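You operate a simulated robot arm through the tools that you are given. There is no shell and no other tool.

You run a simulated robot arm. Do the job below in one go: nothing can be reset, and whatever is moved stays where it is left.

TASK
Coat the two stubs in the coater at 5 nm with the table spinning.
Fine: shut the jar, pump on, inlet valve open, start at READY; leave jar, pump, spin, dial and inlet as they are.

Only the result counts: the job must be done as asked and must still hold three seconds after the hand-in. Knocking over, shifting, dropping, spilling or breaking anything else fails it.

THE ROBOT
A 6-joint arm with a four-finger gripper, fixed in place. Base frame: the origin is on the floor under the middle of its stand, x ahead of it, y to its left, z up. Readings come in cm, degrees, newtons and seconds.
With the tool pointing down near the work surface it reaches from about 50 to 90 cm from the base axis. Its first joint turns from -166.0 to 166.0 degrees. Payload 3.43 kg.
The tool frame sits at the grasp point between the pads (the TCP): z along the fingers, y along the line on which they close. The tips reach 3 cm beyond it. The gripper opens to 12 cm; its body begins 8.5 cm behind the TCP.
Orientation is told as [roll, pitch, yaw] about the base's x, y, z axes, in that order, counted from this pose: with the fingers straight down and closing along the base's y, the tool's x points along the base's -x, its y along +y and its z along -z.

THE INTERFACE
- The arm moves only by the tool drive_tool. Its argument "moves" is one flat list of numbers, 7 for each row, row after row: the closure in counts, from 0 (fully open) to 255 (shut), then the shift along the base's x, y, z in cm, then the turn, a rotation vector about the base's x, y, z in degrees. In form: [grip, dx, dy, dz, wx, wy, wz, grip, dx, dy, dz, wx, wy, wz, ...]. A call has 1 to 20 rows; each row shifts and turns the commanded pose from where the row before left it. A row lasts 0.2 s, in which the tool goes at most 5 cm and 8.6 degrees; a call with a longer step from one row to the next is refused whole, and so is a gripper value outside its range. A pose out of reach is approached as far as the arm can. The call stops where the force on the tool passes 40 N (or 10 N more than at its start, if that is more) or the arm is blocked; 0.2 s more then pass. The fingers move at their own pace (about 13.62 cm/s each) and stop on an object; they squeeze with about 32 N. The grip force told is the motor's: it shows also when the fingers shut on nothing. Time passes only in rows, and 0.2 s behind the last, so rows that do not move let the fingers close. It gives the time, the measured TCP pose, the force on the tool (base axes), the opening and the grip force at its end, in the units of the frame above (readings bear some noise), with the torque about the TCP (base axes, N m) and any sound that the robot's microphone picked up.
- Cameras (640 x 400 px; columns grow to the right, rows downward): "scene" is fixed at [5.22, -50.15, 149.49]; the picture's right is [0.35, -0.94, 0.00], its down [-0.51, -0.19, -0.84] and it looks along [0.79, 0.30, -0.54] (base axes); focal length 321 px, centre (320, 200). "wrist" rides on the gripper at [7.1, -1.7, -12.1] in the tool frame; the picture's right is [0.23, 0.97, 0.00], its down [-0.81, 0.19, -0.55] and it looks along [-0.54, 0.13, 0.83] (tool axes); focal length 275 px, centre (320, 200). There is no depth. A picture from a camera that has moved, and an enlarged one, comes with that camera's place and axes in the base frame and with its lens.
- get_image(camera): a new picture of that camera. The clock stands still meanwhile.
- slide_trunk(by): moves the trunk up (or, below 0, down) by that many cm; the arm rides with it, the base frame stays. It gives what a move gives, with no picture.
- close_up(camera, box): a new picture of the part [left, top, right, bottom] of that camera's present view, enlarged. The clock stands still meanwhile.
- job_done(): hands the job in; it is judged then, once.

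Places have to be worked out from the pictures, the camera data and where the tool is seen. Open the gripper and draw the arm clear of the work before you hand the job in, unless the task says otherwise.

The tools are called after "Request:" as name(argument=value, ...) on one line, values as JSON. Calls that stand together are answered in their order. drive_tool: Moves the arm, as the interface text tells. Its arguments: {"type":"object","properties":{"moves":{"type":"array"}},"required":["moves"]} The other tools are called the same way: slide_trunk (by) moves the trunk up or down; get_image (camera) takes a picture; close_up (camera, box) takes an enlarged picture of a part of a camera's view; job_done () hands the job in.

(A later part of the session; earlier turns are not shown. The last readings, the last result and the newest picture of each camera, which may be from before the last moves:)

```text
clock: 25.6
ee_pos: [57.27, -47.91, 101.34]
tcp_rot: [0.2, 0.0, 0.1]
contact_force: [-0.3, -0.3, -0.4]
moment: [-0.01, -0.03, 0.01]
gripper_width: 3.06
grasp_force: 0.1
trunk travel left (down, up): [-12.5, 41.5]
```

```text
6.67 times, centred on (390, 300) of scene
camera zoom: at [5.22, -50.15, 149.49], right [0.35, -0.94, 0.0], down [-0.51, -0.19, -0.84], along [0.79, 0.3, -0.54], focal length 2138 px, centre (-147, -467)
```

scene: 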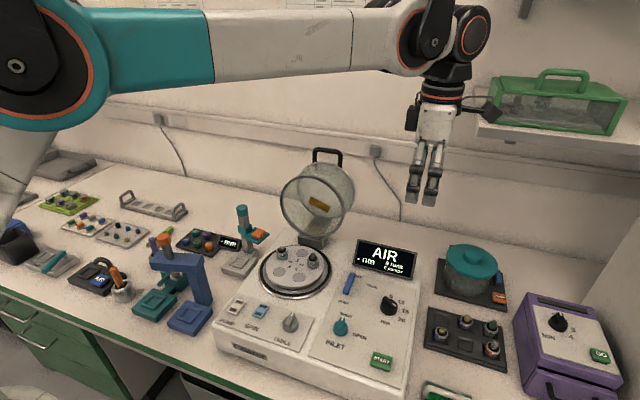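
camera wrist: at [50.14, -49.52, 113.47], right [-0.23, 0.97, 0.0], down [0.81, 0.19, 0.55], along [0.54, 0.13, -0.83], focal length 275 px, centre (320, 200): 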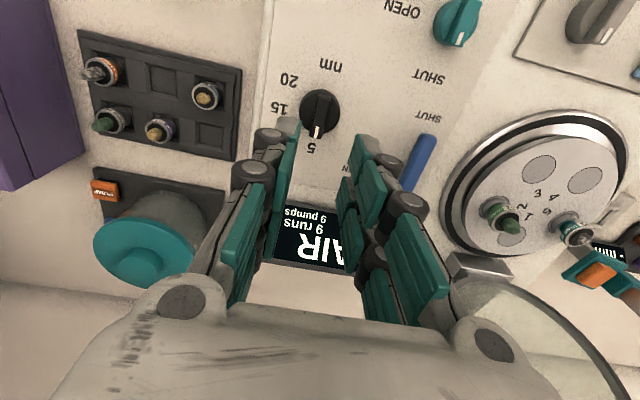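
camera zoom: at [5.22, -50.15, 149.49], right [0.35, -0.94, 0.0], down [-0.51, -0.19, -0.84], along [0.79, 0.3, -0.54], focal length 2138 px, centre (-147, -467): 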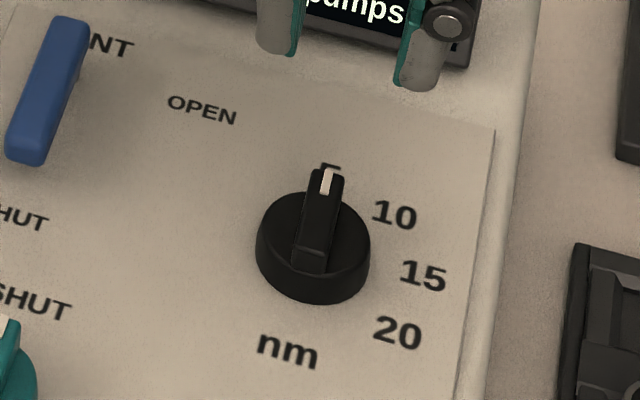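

Dial is at 5. Next, before touching the jar, I'll test in free air whether the arm can reach the jar-closed handle pose (about x 49, y -22) with the tool at yaw 90° and tilted forward ~50°.

Request:
drive_tool(moves=[170, 0, 0, 4, 0, 0, 0, 170, 0, 0, 4, 0, 0, 8, 170, 0, 1.5, 4, 0, 0, 8, 170, -0.5, 3, 2, 0, 0, 8, 170, -0.5, 3, 0, 0, 0, 8, 170, -1, 3, 0, 0, 0, 8, 170, -1, 3, 0, 0, 0, 8, 170, -1, 3, 0, 0, 0, 8, 170, -1, 3, 0, 0, 0, 8, 170, -1, 3, 0, 0, 0, 8, 170, -1, 2, 0, 0, 0, 8, 170, 0, 1, 0, 0, 0, 8, 170, 0, 0, 0, 0, 0, 2])

Request:
drive_tool(moves=[170, 0, 0, -1, 0, -7, 0, 170, 0, 0, -1, 0, -7, 0, 170, 0, 0, -1, 0, -7, 0, 170, 0, 0, -1, 0, -7, 0, 170, 0, 0, -1, 0, -7, 0, 170, 0, 0, -1, 0, -7, 0, 170, 0, 0, -1, 0, -8, 0])

Request:
get_image(camera="scene")

Request:
get_image(camera="wrist")

```text
clock: 28.4
ee_pos: [50.47, -22.21, 115.33]
tcp_rot: [0.2, 0.1, 90.2]
contact_force: [-0.1, 0.2, 0.2]
moment: [-0.01, 0.01, -0.02]
gripper_width: 4.0
grasp_force: 0.0
trunk travel left (down, up): [-12.5, 41.5]
```

```text
clock: 30.0
ee_pos: [50.46, -21.91, 108.34]
tcp_rot: [-49.9, 0.1, 90.1]
contact_force: [0.5, -0.3, 0.2]
moment: [0.04, -0.01, 0.04]
gripper_width: 4.01
grasp_force: 0.1
trunk travel left (down, up): [-12.5, 41.5]
```

```text
taken
```

scene: 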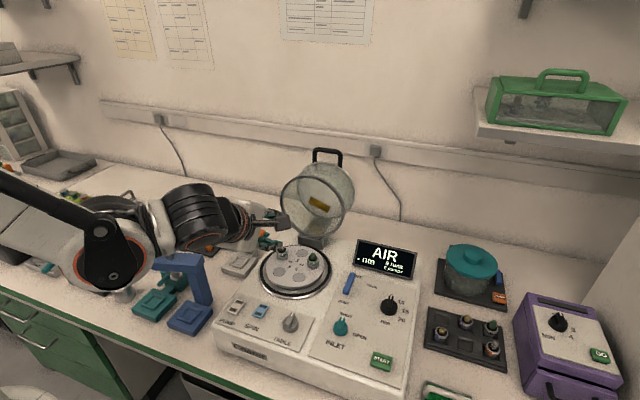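

```text
taken
camera wrist: at [42.25, -29.06, 117.47], right [-0.63, -0.23, -0.74], down [-0.55, 0.81, 0.21], along [0.55, 0.54, -0.64], focal length 275 px, centre (320, 200)
```

wrist: 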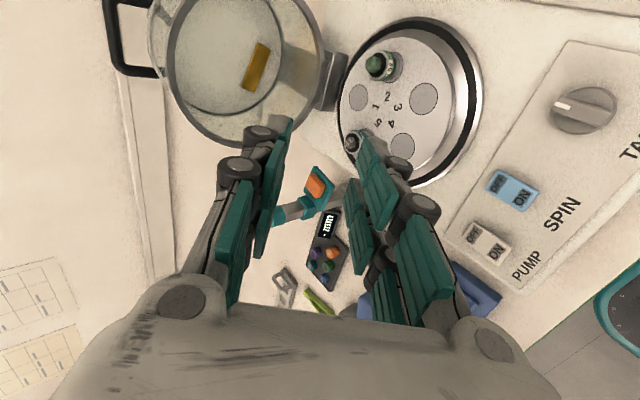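

Reachable without trouble. I'll go on to the expected closed-handle pose (48, -22, 99) in free air to make sure it is fully reachable.

Request:
drive_tool(moves=[170, -0.6, 0, -2, 0, 0, 0, 170, -0.6, 0, -2, 0, 0, 0, 170, -0.6, 0, -2, 0, 0, 0, 170, -0.6, 0, -2, 0, 0, 0, 170, 0, 0, -1, 0, 0, 0])

Request:
get_image(camera="scene")

Request:
get_image(camera="wrist")

```text
clock: 31.2
ee_pos: [47.99, -22.14, 99.5]
tcp_rot: [-49.7, 0.1, 90.2]
contact_force: [-0.2, 0.8, -0.3]
moment: [-0.02, 0.01, -0.02]
gripper_width: 4.01
grasp_force: 0.0
trunk travel left (down, up): [-12.5, 41.5]
```

```text
taken
```

scene: 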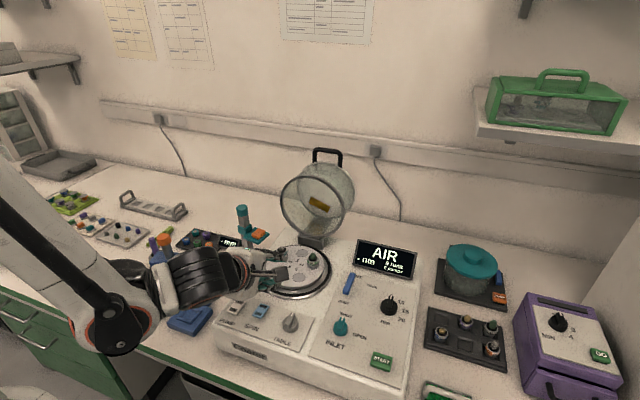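

```text
taken
camera wrist: at [39.78, -29.32, 108.52], right [-0.63, -0.23, -0.74], down [-0.55, 0.81, 0.21], along [0.55, 0.54, -0.64], focal length 275 px, centre (320, 200)
```

wrist: 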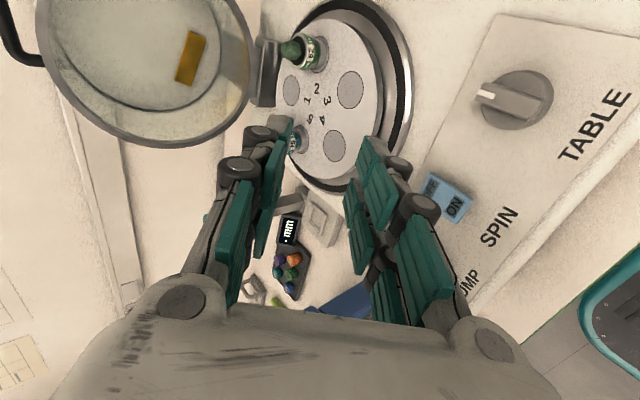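

That's reachable too. Now I'll rise and go to a pre-grasp above the open jar's handle, tilted 20° forward: TCP ≈ (82, -21.9, 122).

Request:
drive_tool(moves=[170, 0, 0, 4, 0, 0, 0, 170, 0, 0, 4, 0, 6, 0, 170, 0, 0, 4.5, 0, 6, 0, 170, 0, 0, 4.5, 0, 6, 0, 170, 1, 0, 4.5, 0, 6, 0, 170, 3, 0, 2.5, 0, 6, 0, 170, 4, 0, 0, 0, 0, 0, 170, 4.5, 0, 0, 0, 0, 0, 170, 4.5, 0, 0, 0, 0, 0, 170, 4.5, 0, 0, 0, 0, 0, 170, 4.5, 0, 0, 0, 0, 0, 170, 4, 0, 0, 0, 0, 0, 170, 3, 0, 0, 0, 0, 0, 170, 0, 0, 0, 0, 0, 0])

Request:
get_image(camera="scene")

Request:
get_image(camera="wrist")

```text
clock: 32.2
ee_pos: [53.6, -26.91, 115.83]
tcp_rot: [-32.9, 0.0, 89.8]
contact_force: [0.5, -0.5, -0.1]
moment: [0.04, 0.0, 0.02]
gripper_width: 4.02
grasp_force: 0.0
trunk travel left (down, up): [-12.5, 41.5]
stopped in row 5: the arm was blocked; the commanded pose is now the measured one
```

```text
taken
```

scene: 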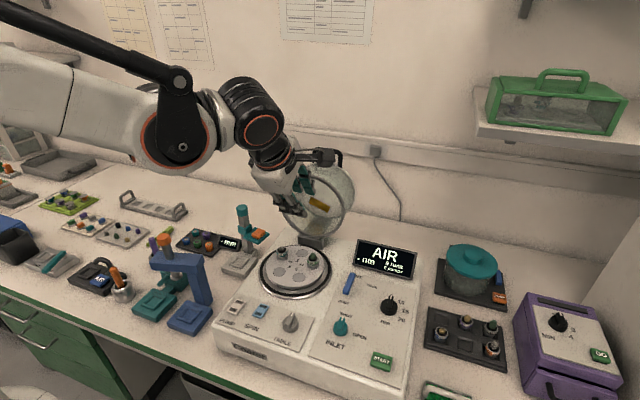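

```text
taken
camera wrist: at [48.43, -34.06, 126.78], right [-0.82, -0.23, -0.53], down [-0.46, 0.81, 0.36], along [0.35, 0.54, -0.77], focal length 275 px, centre (320, 200)
```

wrist: 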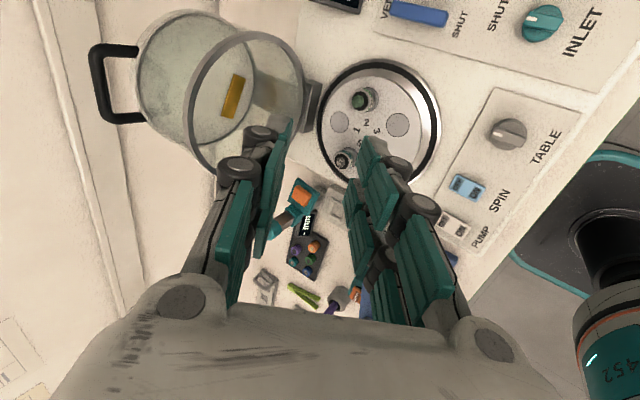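

The arm lagged (likely a fast joint swing) and stopped, but nothing appears touched. Let me check the bench for changes before continuing.

Request:
close_up(camera="scene", box=[0, 180, 330, 386])

Request:
close_up(camera="scene", box=[220, 100, 380, 300])

```text
1.94 times, centred on (165, 283) of scene
camera zoom: at [5.22, -50.15, 149.49], right [0.35, -0.94, 0.0], down [-0.51, -0.19, -0.84], along [0.79, 0.3, -0.54], focal length 622 px, centre (621, 39)
```

zoom: 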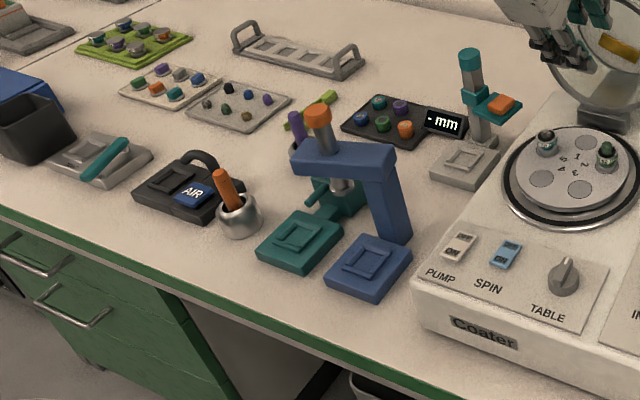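

```text
2.00 times, centred on (300, 200) of scene
camera zoom: at [5.22, -50.15, 149.49], right [0.35, -0.94, 0.0], down [-0.51, -0.19, -0.84], along [0.79, 0.3, -0.54], focal length 642 px, centre (360, 200)
```

zoom: 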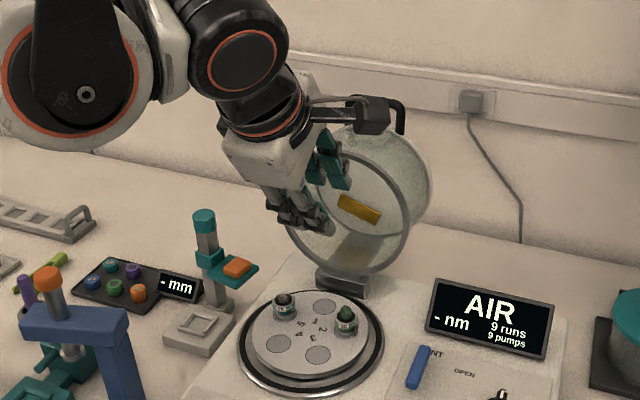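

Nothing has been disturbed. Continuing more gently: recover y, tilt back to 20°, rise, then move forward.

Request:
drive_tool(moves=[170, 0, 1.5, 1.5, 0, 4, 0, 170, 0, 1.5, 1.5, 0, 4, 0, 170, 0, 1.5, 1.5, 0, 4.5, 0, 170, 1, 0.5, 1.5, 0, 0, 0, 170, 2, 0, 1, 0, 0, 0, 170, 0, 0, 0, 0, 0, 0])

```text
clock: 33.6
ee_pos: [57.04, -21.64, 122.73]
tcp_rot: [-20.5, 0.0, 89.8]
contact_force: [-0.2, 0.7, -0.2]
moment: [0.0, 0.01, 0.01]
gripper_width: 3.99
grasp_force: 0.0
trunk travel left (down, up): [-12.5, 41.5]
```

Tracking well again. Moving forward to above the handle.

Request:
drive_tool(moves=[170, 2.5, 0, 0.3, 0, 0, 0, 170, 3, -0.1, 0, 0, 0, 0, 170, 3, 0, 0, 0, 0, 0, 170, 3, -0.1, 0, 0, 0, 0, 170, 3, 0, 0, 0, 0, 0, 170, 3, 0, 0, 0, 0, 0, 170, 3, 0, 0, 0, 0, 0, 170, 2.5, 0, 0, 0, 0, 0, 170, 1.5, 0, 0, 0, 0, 0, 170, 0, 0, 0, 0, 0, 0])

Request:
get_image(camera="wrist")

Request:
get_image(camera="scene")

```text
clock: 35.8
ee_pos: [80.97, -21.81, 123.12]
tcp_rot: [-20.4, 0.1, 89.9]
contact_force: [0.6, 0.7, -0.7]
moment: [0.01, -0.01, 0.03]
gripper_width: 4.01
grasp_force: 0.1
trunk travel left (down, up): [-12.5, 41.5]
```

```text
taken
camera wrist: at [78.25, -28.91, 135.05], right [-0.91, -0.23, -0.34], down [-0.37, 0.81, 0.45], along [0.17, 0.54, -0.83], focal length 275 px, centre (320, 200)
```

wrist: 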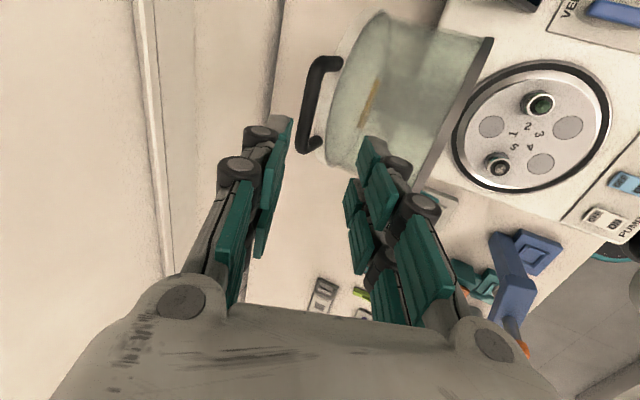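

```text
taken
```

scene: 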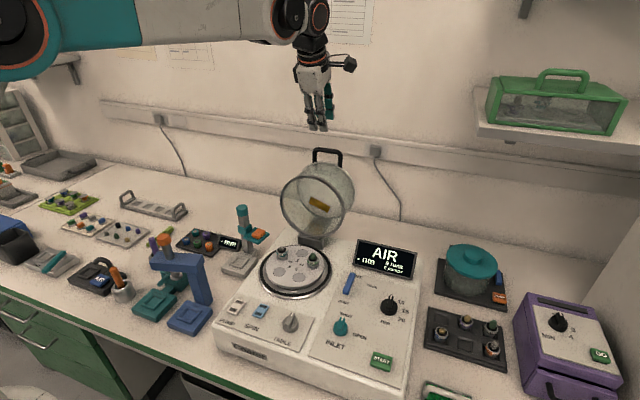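

Enlarging the wrist view of the handle to refine alignment.

Request:
close_up(camera="wrist", box=[260, 40, 380, 170])

Request:
close_up(camera="scene", box=[270, 60, 380, 220])

```text
3.08 times, centred on (320, 105) of wrist
camera zoom: at [78.25, -28.91, 135.05], right [-0.91, -0.23, -0.34], down [-0.37, 0.81, 0.45], along [0.17, 0.54, -0.83], focal length 847 px, centre (320, 492)
```

zoom: 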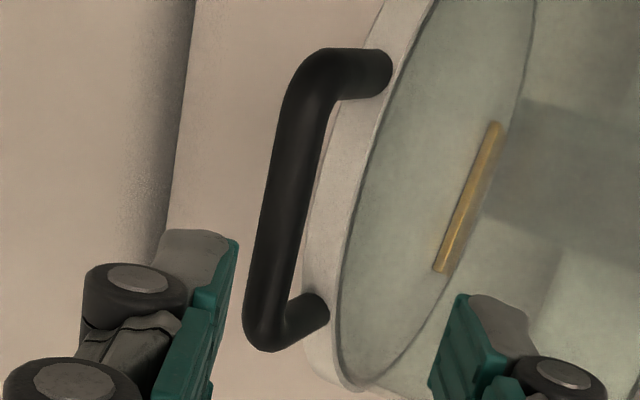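

```text
2.50 times, centred on (325, 140) of scene
camera zoom: at [5.22, -50.15, 149.49], right [0.35, -0.94, 0.0], down [-0.51, -0.19, -0.84], along [0.79, 0.3, -0.54], focal length 802 px, centre (308, 350)
```

zoom: 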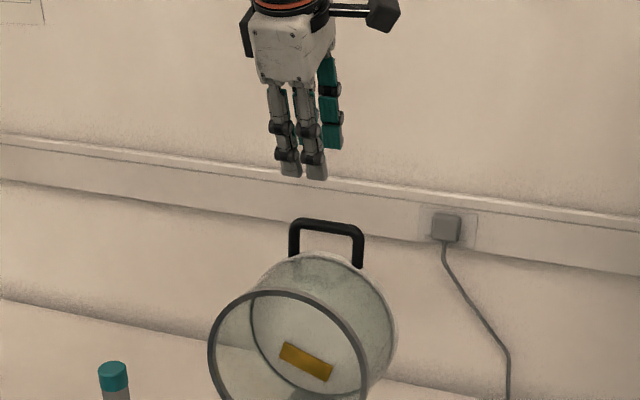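

The bar is centred across the fingers (tool x ≈ 0.1) but about 1 cm to the tool's -y (further +x). I'll shift +0.9 in x and approach along the tool axis by 6 cm.

Request:
drive_tool(moves=[170, 0.9, 0, 0.2, 0, 0, 0, 170, 0.7, 0, -1.88, 0, 0, 0, 170, 0.7, 0, -1.88, 0, 0, 0, 170, 0.7, 0, -1.88, 0, 0, 0, 170, 0, 0, 0, 0, 0, 0])

Request:
get_image(camera="wrist")

Request:
close_up(camera="scene", box=[270, 80, 380, 200])

```text
clock: 37.0
ee_pos: [83.89, -21.98, 117.81]
tcp_rot: [-20.4, 0.0, 89.7]
contact_force: [0.1, -0.4, -0.7]
moment: [0.0, 0.02, -0.06]
gripper_width: 4.0
grasp_force: 0.1
trunk travel left (down, up): [-12.5, 41.5]
```

```text
taken
camera wrist: at [81.2, -29.09, 129.63], right [-0.91, -0.23, -0.34], down [-0.37, 0.81, 0.45], along [0.17, 0.54, -0.83], focal length 275 px, centre (320, 200)
```

wrist: 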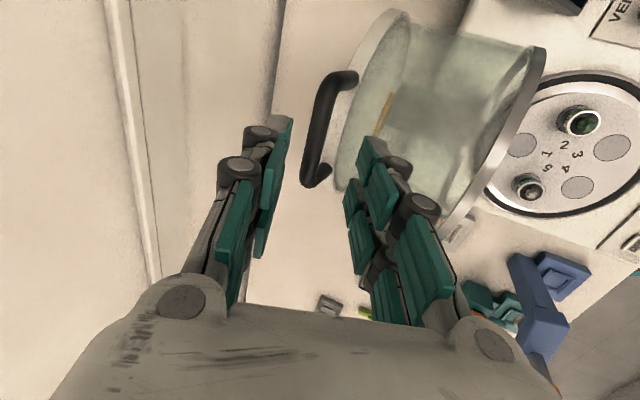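

```text
3.33 times, centred on (325, 140) of scene
camera zoom: at [5.22, -50.15, 149.49], right [0.35, -0.94, 0.0], down [-0.51, -0.19, -0.84], along [0.79, 0.3, -0.54], focal length 1069 px, centre (303, 400)
```

zoom: 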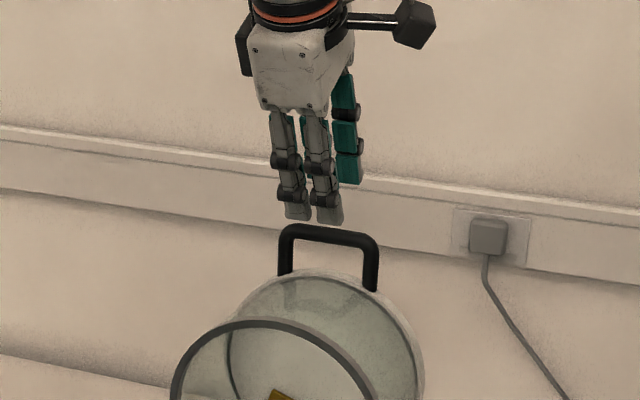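

Aligned to within about 0.3 cm; the bar is roughly 7.5 cm beyond the TCP. Approaching 4 cm more along the tool axis.

Request:
drive_tool(moves=[170, 0.75, 0, -1.8, 0, 0, 0, 170, 0.75, 0, -1.8, 0, 0, 0, 170, 0, 0, 0, 0, 0, 0])

Request:
get_image(camera="wrist")

Request:
close_up(camera="scene", box=[270, 80, 380, 200])

```text
clock: 37.8
ee_pos: [85.36, -21.82, 114.21]
tcp_rot: [-20.4, 0.1, 89.8]
contact_force: [0.2, 0.0, 0.2]
moment: [0.02, -0.03, -0.01]
gripper_width: 4.01
grasp_force: 0.1
trunk travel left (down, up): [-12.5, 41.5]
```

```text
taken
camera wrist: at [82.67, -28.99, 126.13], right [-0.91, -0.23, -0.34], down [-0.37, 0.81, 0.45], along [0.17, 0.54, -0.83], focal length 275 px, centre (320, 200)
```

wrist: 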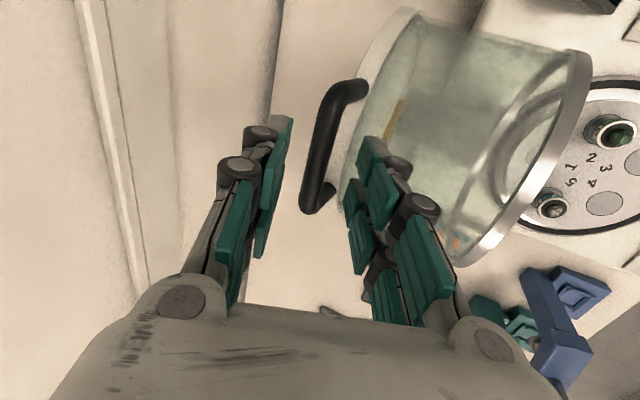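

```text
3.33 times, centred on (325, 140) of scene
camera zoom: at [5.22, -50.15, 149.49], right [0.35, -0.94, 0.0], down [-0.51, -0.19, -0.84], along [0.79, 0.3, -0.54], focal length 1069 px, centre (303, 400)
```

zoom: 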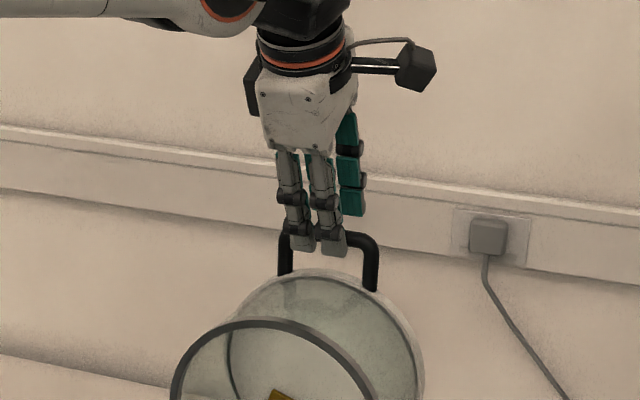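

Bar now ≈4.2 cm beyond the TCP and centred between the pads. Advancing 3.2 cm more so the bar sits about 1 cm past the TCP, then look.

Request:
drive_tool(moves=[170, 0.5, 0.1, -1.5, 0, 0, 0, 170, 0.4, 0, -1.0, 0, 0, 0, 170, 0.2, 0, -0.5, 0, 0, 0, 170, 0, 0, 0, 0, 0, 0])

Request:
get_image(camera="wrist")

Request:
close_up(camera="scene", box=[280, 110, 370, 200])

```text
clock: 38.8
ee_pos: [86.51, -21.76, 111.16]
tcp_rot: [-20.5, 0.1, 89.9]
contact_force: [0.3, 0.0, 0.2]
moment: [-0.01, -0.03, -0.01]
gripper_width: 3.99
grasp_force: 0.1
trunk travel left (down, up): [-12.5, 41.5]
```

```text
taken
camera wrist: at [83.82, -28.78, 123.11], right [-0.91, -0.23, -0.34], down [-0.37, 0.81, 0.45], along [0.17, 0.54, -0.83], focal length 275 px, centre (320, 200)
```

wrist: 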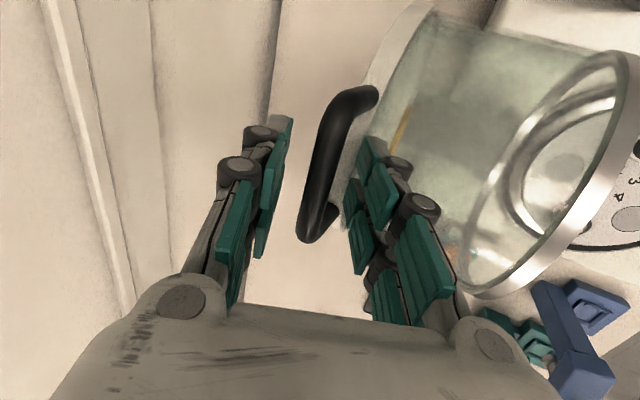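

```text
4.44 times, centred on (325, 155) of scene
camera zoom: at [5.22, -50.15, 149.49], right [0.35, -0.94, 0.0], down [-0.51, -0.19, -0.84], along [0.79, 0.3, -0.54], focal length 1426 px, centre (298, 400)
```

zoom: 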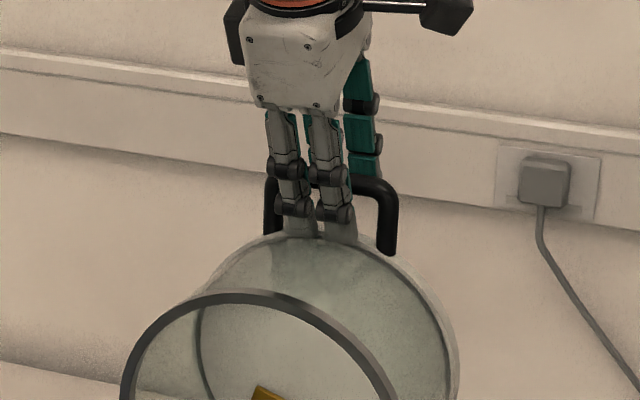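

The bar is between the pads, ~1.7 cm past the TCP, no contact. Centering slightly and closing on it.

Request:
drive_tool(moves=[170, -0.19, 0, -0.07, 0, 0, 0, 210, 0, 0, 0, 0, 0, 0, 255, 0, 0, 0, 0, 0, 0, 255, 0, 0, 0, 0, 0, 0, 255, 0, 0, 0, 0, 0, 0])

Request:
get_image(camera="wrist")

Request:
close_up(camera="scene", box=[280, 110, 370, 200])

```text
clock: 40.0
ee_pos: [86.36, -21.68, 111.21]
tcp_rot: [-20.5, 0.0, 89.9]
contact_force: [13.7, -2.1, 19.5]
moment: [0.61, -0.22, -0.76]
gripper_width: 1.26
grasp_force: 44.7
trunk travel left (down, up): [-12.5, 41.5]
```

```text
taken
camera wrist: at [83.65, -28.77, 123.13], right [-0.91, -0.23, -0.34], down [-0.37, 0.81, 0.45], along [0.17, 0.54, -0.83], focal length 275 px, centre (320, 200)
```

wrist: 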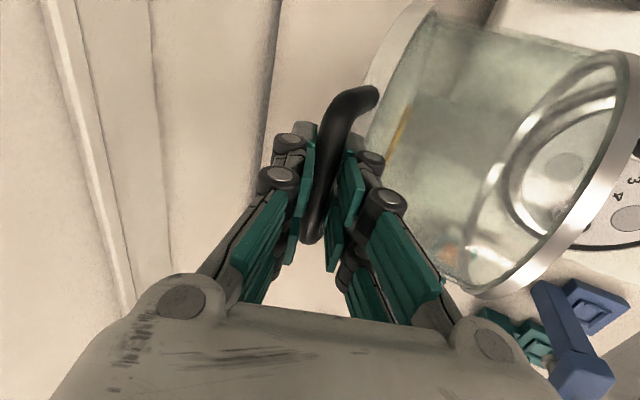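

```text
4.44 times, centred on (325, 155) of scene
camera zoom: at [5.22, -50.15, 149.49], right [0.35, -0.94, 0.0], down [-0.51, -0.19, -0.84], along [0.79, 0.3, -0.54], focal length 1426 px, centre (298, 400)
```

zoom: 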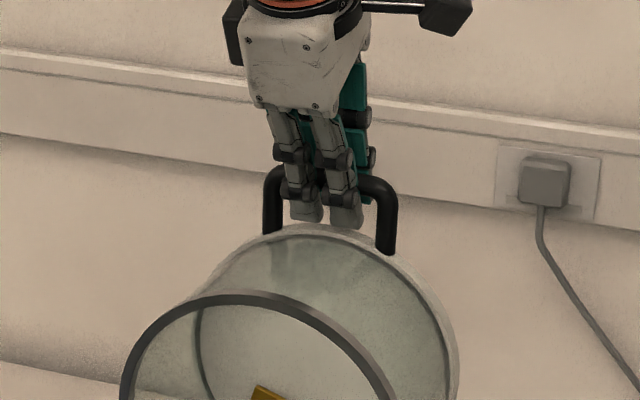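

Gripped (1.26 cm). The side load points outward along the handle, so I'll ease the tool out by 0.25 cm and re-read.

Request:
drive_tool(moves=[255, 0.05, 0, 0.2, 0, 0, 0, 255, 0, 0, 0, 0, 0, 0])

```text
clock: 40.6
ee_pos: [86.34, -21.73, 111.14]
tcp_rot: [-20.3, 0.2, 89.7]
contact_force: [-2.4, 0.3, -6.0]
moment: [-0.04, 0.0, -0.93]
gripper_width: 1.29
grasp_force: 45.1
trunk travel left (down, up): [-12.5, 41.5]
```

Nearly load-free now. Starting the swing about the hinge: first two small steps (≈3° each), then check forces.

Request:
drive_tool(moves=[255, -0.6, 0, 0.36, 0, -0.5, 0, 255, -0.6, 0, 0.34, 0, -0.5, 0, 255, -0.6, 0, 0.33, 0, -0.5, 0])

```text
clock: 41.4
ee_pos: [84.54, -21.6, 112.16]
tcp_rot: [-21.7, 0.0, 90.0]
contact_force: [-9.1, 7.2, -20.5]
moment: [0.82, -0.09, -0.59]
gripper_width: 1.31
grasp_force: 45.6
trunk travel left (down, up): [-12.5, 41.5]
```

The path ran slightly outward (inward pull ≈22 N). I correct inward and use a steeper hinge angle for the next steps.

Request:
drive_tool(moves=[255, -0.09, 0.05, -0.19, 0, 0, 0, 255, -0.66, 0, 0.28, 0, -0.5, 0, 255, -0.66, 0, 0.26, 0, -0.5, 0, 255, -0.65, 0, 0.23, 0, -0.5, 0])

```text
clock: 42.4
ee_pos: [82.44, -21.67, 113.2]
tcp_rot: [-23.7, 0.2, 89.8]
contact_force: [15.3, -0.8, 36.9]
moment: [0.85, -0.19, -0.53]
gripper_width: 1.33
grasp_force: 45.0
trunk travel left (down, up): [-12.5, 41.5]
```

The squeezed grip builds up load as the bar turns in the pads. I'll loosen the fingers to ~1.9 cm so they only cage the bar loosely, which allows it to pivot freely.

Request:
drive_tool(moves=[235, 0, 0, 0, 0, 0, 0, 216, 0, 0, 0, 0, 0, 0, 216, 0, 0, 0, 0, 0, 0])

Request:
get_image(camera="wrist")

Request:
close_up(camera="scene", box=[260, 90, 380, 250])

```text
clock: 43.2
ee_pos: [82.42, -21.7, 112.68]
tcp_rot: [-23.4, 0.1, 89.8]
contact_force: [2.6, -0.4, -0.5]
moment: [-0.01, -0.05, -0.05]
gripper_width: 1.92
grasp_force: 1.1
trunk travel left (down, up): [-12.5, 41.5]
```

```text
taken
camera wrist: at [79.12, -28.81, 124.5], right [-0.89, -0.23, -0.39], down [-0.39, 0.81, 0.43], along [0.22, 0.54, -0.82], focal length 275 px, centre (320, 200)
```

wrist: 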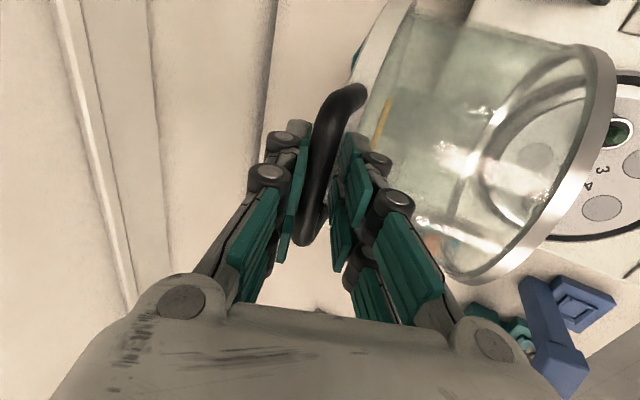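

```text
2.50 times, centred on (320, 170) of scene
camera zoom: at [5.22, -50.15, 149.49], right [0.35, -0.94, 0.0], down [-0.51, -0.19, -0.84], along [0.79, 0.3, -0.54], focal length 802 px, centre (320, 275)
```

zoom: 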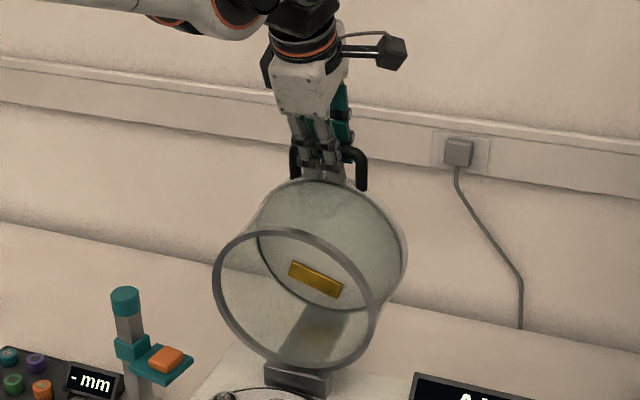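

Load is near zero with the loose cage. Proceeding along the arc with four 3° steps.

Request:
drive_tool(moves=[216, -1.26, 0, 0.55, 0, -0.88, 0, 216, -1.29, 0, 0.48, 0, -0.88, 0, 216, -1.31, 0, 0.39, 0, -0.88, 0, 216, -1.32, 0, 0.32, 0, -0.88, 0])

Request:
get_image(camera="wrist")

```text
clock: 44.2
ee_pos: [77.19, -21.6, 114.61]
tcp_rot: [-26.9, 0.1, 89.7]
contact_force: [1.2, 0.3, 1.3]
moment: [0.05, 0.0, -0.04]
gripper_width: 1.91
grasp_force: 0.8
trunk travel left (down, up): [-12.5, 41.5]
```

```text
taken
camera wrist: at [73.22, -28.76, 126.15], right [-0.87, -0.23, -0.44], down [-0.42, 0.81, 0.4], along [0.27, 0.54, -0.8], focal length 275 px, centre (320, 200)
```

wrist: 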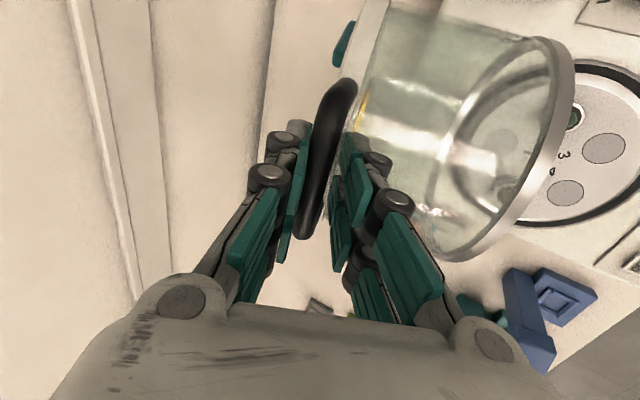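

Working smoothly. Continuing six more steps across the top of the arc.

Request:
drive_tool(moves=[216, -1.34, 0, 0.26, 0, -0.88, 0, 216, -1.35, 0, 0.18, 0, -0.88, 0, 216, -1.36, 0, 0.1, 0, -0.88, 0, 216, -1.36, 0, 0.02, 0, -0.88, 0, 216, -1.36, 0, -0.05, 0, -0.88, 0, 216, -1.36, 0, -0.11, 0, -0.88, 0])

Request:
get_image(camera="wrist")

Request:
get_image(camera="scene")

```text
clock: 45.6
ee_pos: [69.24, -21.76, 114.95]
tcp_rot: [-32.1, 0.0, 89.7]
contact_force: [-0.4, 0.2, 0.4]
moment: [0.0, 0.02, -0.02]
gripper_width: 1.85
grasp_force: 0.5
trunk travel left (down, up): [-12.5, 41.5]
```

```text
taken
camera wrist: at [64.17, -28.78, 126.13], right [-0.82, -0.23, -0.52], down [-0.45, 0.81, 0.36], along [0.34, 0.54, -0.77], focal length 275 px, centre (320, 200)
```

wrist: 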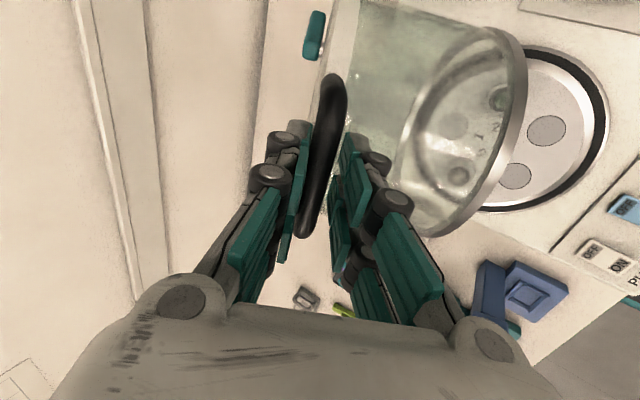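

```text
taken
```

scene: 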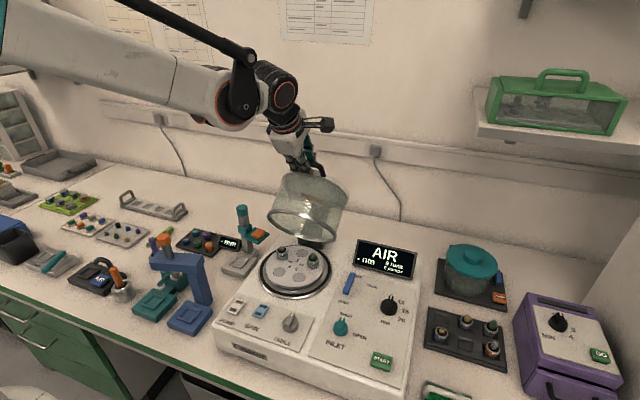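

The jar is following nicely, about 40% closed. Continuing six more steps.

Request:
drive_tool(moves=[216, -1.34, 0, -0.19, 0, -0.88, 0, 216, -1.34, 0, -0.26, 0, -0.88, 0, 216, -1.33, 0, -0.32, 0, -0.88, 0, 216, -1.3, 0, -0.4, 0, -0.88, 0, 216, -1.29, 0, -0.46, 0, -0.88, 0, 216, -1.25, 0, -0.53, 0, -0.88, 0])

Request:
get_image(camera="wrist")

Request:
close_up(camera="scene", box=[210, 90, 390, 300])

```text
clock: 47.0
ee_pos: [61.28, -21.48, 113.03]
tcp_rot: [-37.4, 0.1, 89.7]
contact_force: [-1.4, -0.1, -1.1]
moment: [-0.01, 0.0, 0.0]
gripper_width: 1.86
grasp_force: 0.1
trunk travel left (down, up): [-12.5, 41.5]
```

```text
taken
camera wrist: at [55.27, -28.62, 123.58], right [-0.77, -0.23, -0.59], down [-0.49, 0.81, 0.32], along [0.41, 0.54, -0.74], focal length 275 px, centre (320, 200)
```

wrist: 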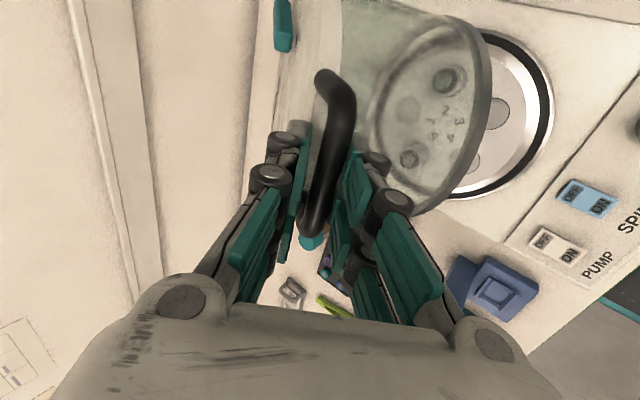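

```text
1.90 times, centred on (300, 195) of scene
camera zoom: at [5.22, -50.15, 149.49], right [0.35, -0.94, 0.0], down [-0.51, -0.19, -0.84], along [0.79, 0.3, -0.54], focal length 611 px, centre (358, 210)
```

zoom: 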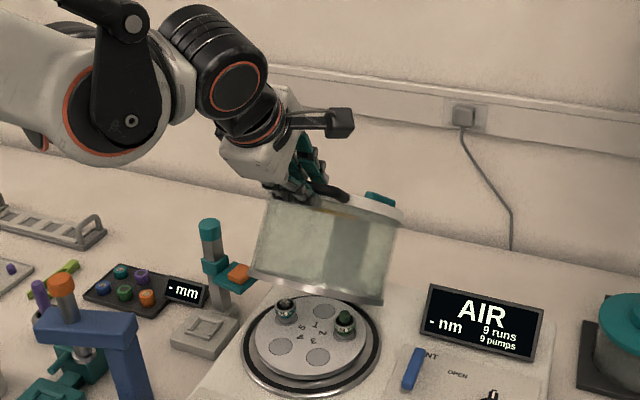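

Past the balance point and still under control. Continuing six more steps.

Request:
drive_tool(moves=[216, -1.23, -0.1, -0.59, 0, -0.88, 0, 216, -1.2, 0, -0.66, 0, -0.88, 0, 216, -1.16, 0, -0.72, 0, -0.88, 0, 216, -1.13, 0, -0.77, 0, -0.88, 0, 216, -1.08, 0, -0.84, 0, -0.88, 0, 216, -1.04, 0, -0.88, 0, -0.88, 0])

Request:
get_image(camera="wrist")

Request:
close_up(camera="scene", box=[210, 120, 390, 300])

```text
clock: 48.4
ee_pos: [54.35, -21.83, 108.28]
tcp_rot: [-42.8, 0.1, 89.8]
contact_force: [-0.6, 0.0, -0.3]
moment: [-0.02, -0.01, 0.04]
gripper_width: 1.88
grasp_force: 0.3
trunk travel left (down, up): [-12.5, 41.5]
```

```text
taken
camera wrist: at [47.36, -28.94, 118.26], right [-0.71, -0.23, -0.66], down [-0.51, 0.81, 0.27], along [0.47, 0.54, -0.7], focal length 275 px, centre (320, 200)
```

wrist: 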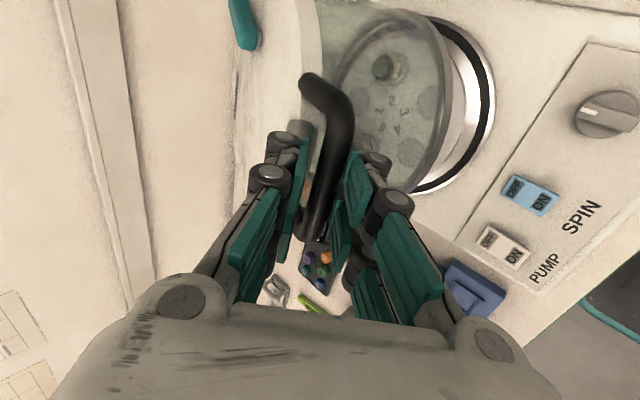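

```text
2.22 times, centred on (300, 210) of scene
camera zoom: at [5.22, -50.15, 149.49], right [0.35, -0.94, 0.0], down [-0.51, -0.19, -0.84], along [0.79, 0.3, -0.54], focal length 713 px, centre (364, 178)
```

zoom: 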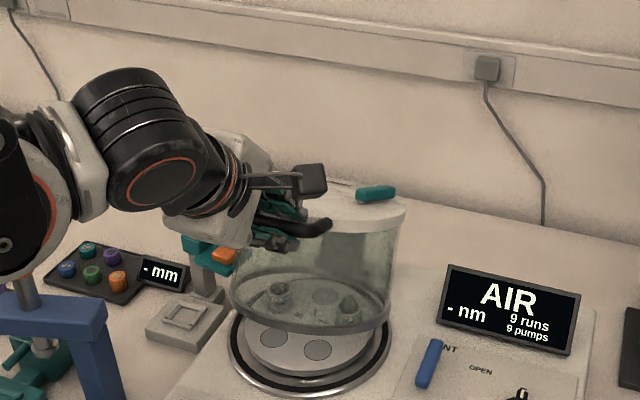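

About 22° of swing left. Four more steps, then slower.

Request:
drive_tool(moves=[216, -0.98, 0, -0.94, 0, -0.88, 0, 216, -0.94, 0, -0.99, 0, -0.88, 0, 216, -0.88, 0, -1.03, 0, -0.88, 0, 216, -0.84, 0, -1.08, 0, -0.88, 0])

Request:
get_image(camera="wrist")

Request:
close_up(camera="scene", box=[210, 140, 390, 320])

```text
clock: 49.4
ee_pos: [50.88, -21.64, 104.1]
tcp_rot: [-46.3, 0.0, 89.7]
contact_force: [-0.3, -1.0, -1.5]
moment: [-0.01, 0.01, 0.03]
gripper_width: 1.91
grasp_force: 0.6
trunk travel left (down, up): [-12.5, 41.5]
```

```text
taken
camera wrist: at [43.29, -28.81, 113.77], right [-0.67, -0.23, -0.7], down [-0.53, 0.81, 0.24], along [0.52, 0.54, -0.67], focal length 275 px, centre (320, 200)
```

wrist: 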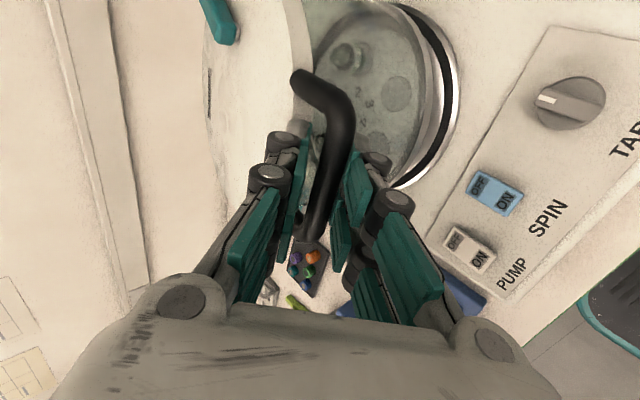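

```text
2.22 times, centred on (300, 230) of scene
camera zoom: at [5.22, -50.15, 149.49], right [0.35, -0.94, 0.0], down [-0.51, -0.19, -0.84], along [0.79, 0.3, -0.54], focal length 713 px, centre (364, 133)
```

zoom: 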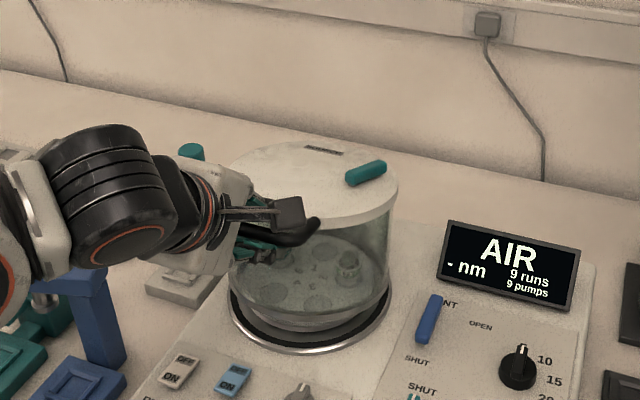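

Almost closed. Two more normal steps, then half steps until contact.

Request:
drive_tool(moves=[216, -0.77, 0, -1.12, 0, -0.88, 0, 216, -0.73, 0, -1.17, 0, -0.88, 0])

Request:
get_image(camera="wrist")

Request:
close_up(camera="scene", box=[210, 160, 390, 320])

```text
clock: 50.0
ee_pos: [49.5, -21.81, 102.05]
tcp_rot: [-48.2, 0.0, 89.7]
contact_force: [-1.4, -0.2, -1.6]
moment: [-0.02, -0.03, -0.03]
gripper_width: 1.91
grasp_force: 0.9
trunk travel left (down, up): [-12.5, 41.5]
```

```text
taken
camera wrist: at [41.57, -28.82, 111.31], right [-0.65, -0.23, -0.72], down [-0.54, 0.81, 0.23], along [0.54, 0.54, -0.65], focal length 275 px, centre (320, 200)
```

wrist: 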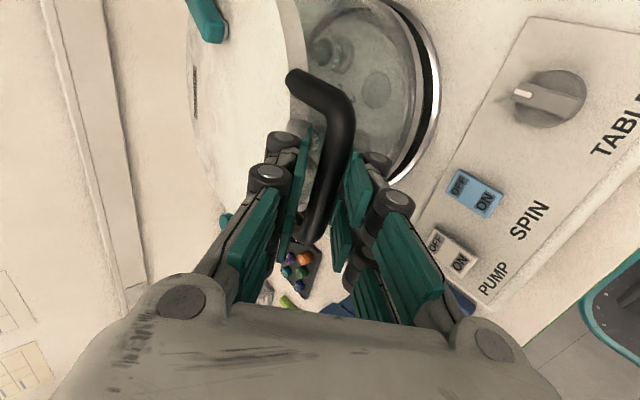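

```text
2.50 times, centred on (300, 240) of scene
camera zoom: at [5.22, -50.15, 149.49], right [0.35, -0.94, 0.0], down [-0.51, -0.19, -0.84], along [0.79, 0.3, -0.54], focal length 802 px, centre (370, 100)
```

zoom: 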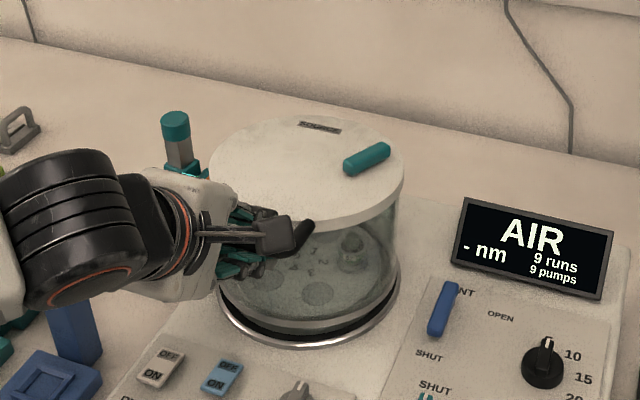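

A few degrees remain. Continuing in half-steps.

Request:
drive_tool(moves=[216, -0.33, 0, -0.6, 0, -0.44, 0, 216, -0.31, 0, -0.6, 0, -0.44, 0, 216, -0.3, 0, -0.61, 0, -0.44, 0])

Request:
get_image(camera="wrist")

Request:
close_up(camera="scene", box=[210, 160, 390, 320])

```text
clock: 50.8
ee_pos: [48.55, -21.78, 100.24]
tcp_rot: [-49.4, 0.1, 89.8]
contact_force: [-0.7, -0.2, -1.6]
moment: [-0.04, 0.02, 0.03]
gripper_width: 1.95
grasp_force: 0.7
trunk travel left (down, up): [-12.5, 41.5]
```

```text
taken
camera wrist: at [40.35, -28.87, 109.32], right [-0.63, -0.23, -0.74], down [-0.54, 0.81, 0.21], along [0.55, 0.54, -0.64], focal length 275 px, centre (320, 200)
```

wrist: 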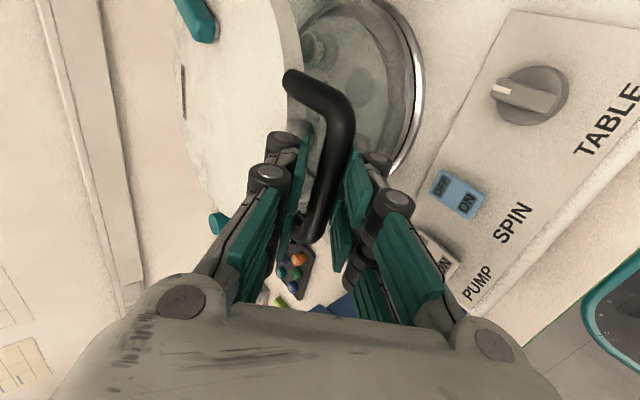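

```text
2.50 times, centred on (300, 240) of scene
camera zoom: at [5.22, -50.15, 149.49], right [0.35, -0.94, 0.0], down [-0.51, -0.19, -0.84], along [0.79, 0.3, -0.54], focal length 802 px, centre (370, 100)
```

zoom: 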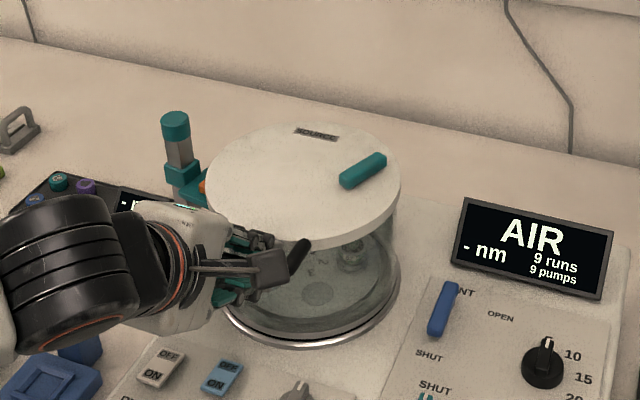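

Very close to shut. Continuing in small steps until the jar seats.

Request:
drive_tool(moves=[216, -0.25, 0, -0.55, 0, -0.4, 0, 216, -0.2, 0, -0.45, 0, -0.3, 0, 216, -0.15, 0, -0.4, 0, 0, 0])

Request:
get_image(camera="wrist")

Request:
close_up(camera="scene", box=[230, 180, 350, 310])

```text
clock: 51.6
ee_pos: [47.99, -21.99, 99.4]
tcp_rot: [-50.1, 0.0, 89.8]
contact_force: [-0.1, 0.1, -0.5]
moment: [-0.02, -0.02, 0.02]
gripper_width: 1.83
grasp_force: 0.0
out of reach, approached as far as the arm can: row 3
trunk travel left (down, up): [-12.5, 41.5]
```

```text
taken
camera wrist: at [39.83, -29.07, 108.47], right [-0.63, -0.23, -0.75], down [-0.54, 0.81, 0.21], along [0.56, 0.54, -0.63], focal length 275 px, centre (320, 200)
```

wrist: 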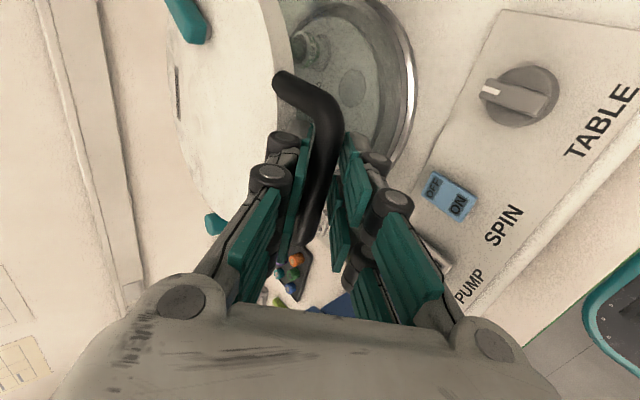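

```text
3.08 times, centred on (290, 245) of scene
camera zoom: at [5.22, -50.15, 149.49], right [0.35, -0.94, 0.0], down [-0.51, -0.19, -0.84], along [0.79, 0.3, -0.54], focal length 987 px, centre (412, 62)
```

zoom: 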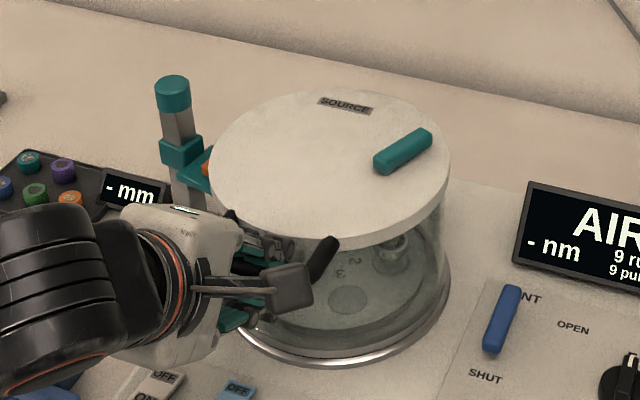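

The bar now lies against the upper pads while gravity would put it on the lower ones, so the jar seems seated. Opening slightly to verify.

Request:
drive_tool(moves=[205, 0, 0, 0, 0, 0, 0, 195, 0, 0, 0, 0, 0, 0, 195, 0, 0, 0, 0, 0, 0])

Request:
get_image(camera="wrist")

Request:
close_up(camera="scene", box=[230, 180, 350, 310])

```text
clock: 52.4
ee_pos: [48.06, -21.96, 99.46]
tcp_rot: [-50.0, 0.0, 89.8]
contact_force: [-0.1, -0.7, 0.0]
moment: [0.04, 0.02, -0.02]
gripper_width: 2.81
grasp_force: 0.2
trunk travel left (down, up): [-12.5, 41.5]
```

```text
taken
camera wrist: at [39.84, -29.06, 108.48], right [-0.63, -0.23, -0.75], down [-0.54, 0.81, 0.21], along [0.56, 0.54, -0.63], focal length 275 px, centre (320, 200)
```

wrist: 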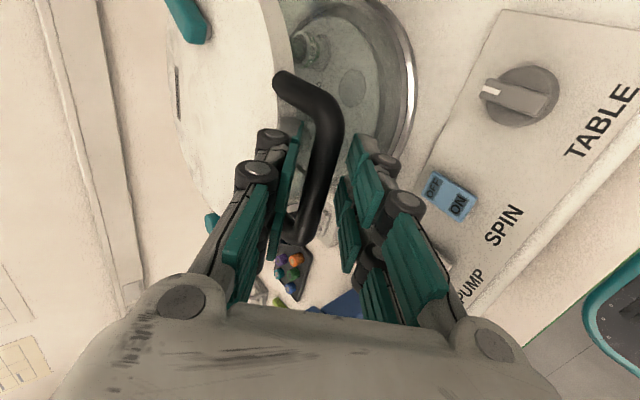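

```text
3.08 times, centred on (290, 245) of scene
camera zoom: at [5.22, -50.15, 149.49], right [0.35, -0.94, 0.0], down [-0.51, -0.19, -0.84], along [0.79, 0.3, -0.54], focal length 987 px, centre (412, 62)
```

zoom: 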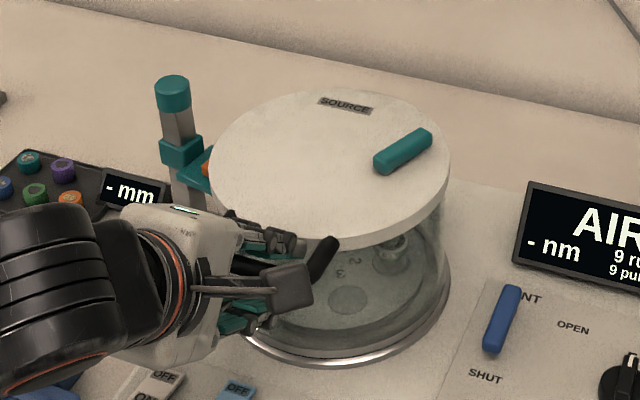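

The jar hasn't moved with the pads off, so it rests on its own. I'll back the fingers off the bar and then check whether it's fully shut.

Request:
drive_tool(moves=[180, 0, 0, 0, 0, 0, 0, 180, -0.5, 0, 0.45, 0, 1, 0, 180, -0.5, 0, 0.45, 0, 1, 0, 180, -0.5, 0, 0.45, 0, 1, 0, 180, -0.5, 0, 0.45, 0, 1, 0, 180, -0.5, 0, 0.5, 0, 1, 0, 180, 0, 0, 0, 0, 0, 0])

Request:
get_image(camera="wrist")

Request:
close_up(camera="scene", box=[210, 180, 350, 310])

```text
clock: 54.0
ee_pos: [45.45, -21.82, 101.79]
tcp_rot: [-45.1, 0.1, 89.8]
contact_force: [-0.2, 0.3, 0.3]
moment: [-0.01, 0.02, 0.0]
gripper_width: 3.56
grasp_force: 0.2
trunk travel left (down, up): [-12.5, 41.5]
```

```text
taken
camera wrist: at [38.14, -29.02, 111.5], right [-0.69, -0.23, -0.69], down [-0.52, 0.81, 0.25], along [0.5, 0.54, -0.68], focal length 275 px, centre (320, 200)
```

wrist: 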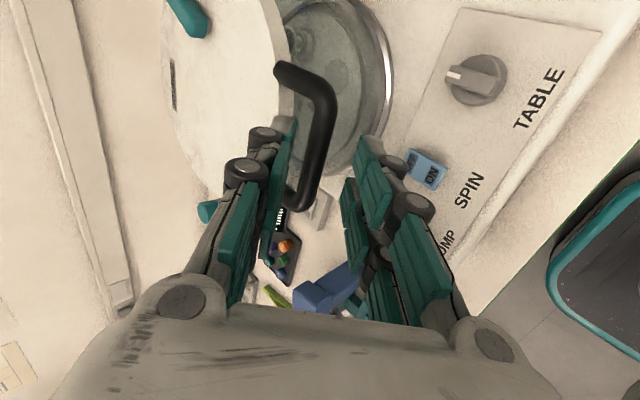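

```text
3.08 times, centred on (280, 245) of scene
camera zoom: at [5.22, -50.15, 149.49], right [0.35, -0.94, 0.0], down [-0.51, -0.19, -0.84], along [0.79, 0.3, -0.54], focal length 987 px, centre (443, 62)
```

zoom: 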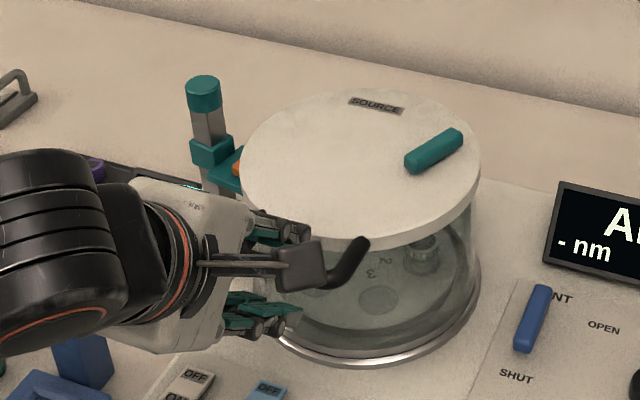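

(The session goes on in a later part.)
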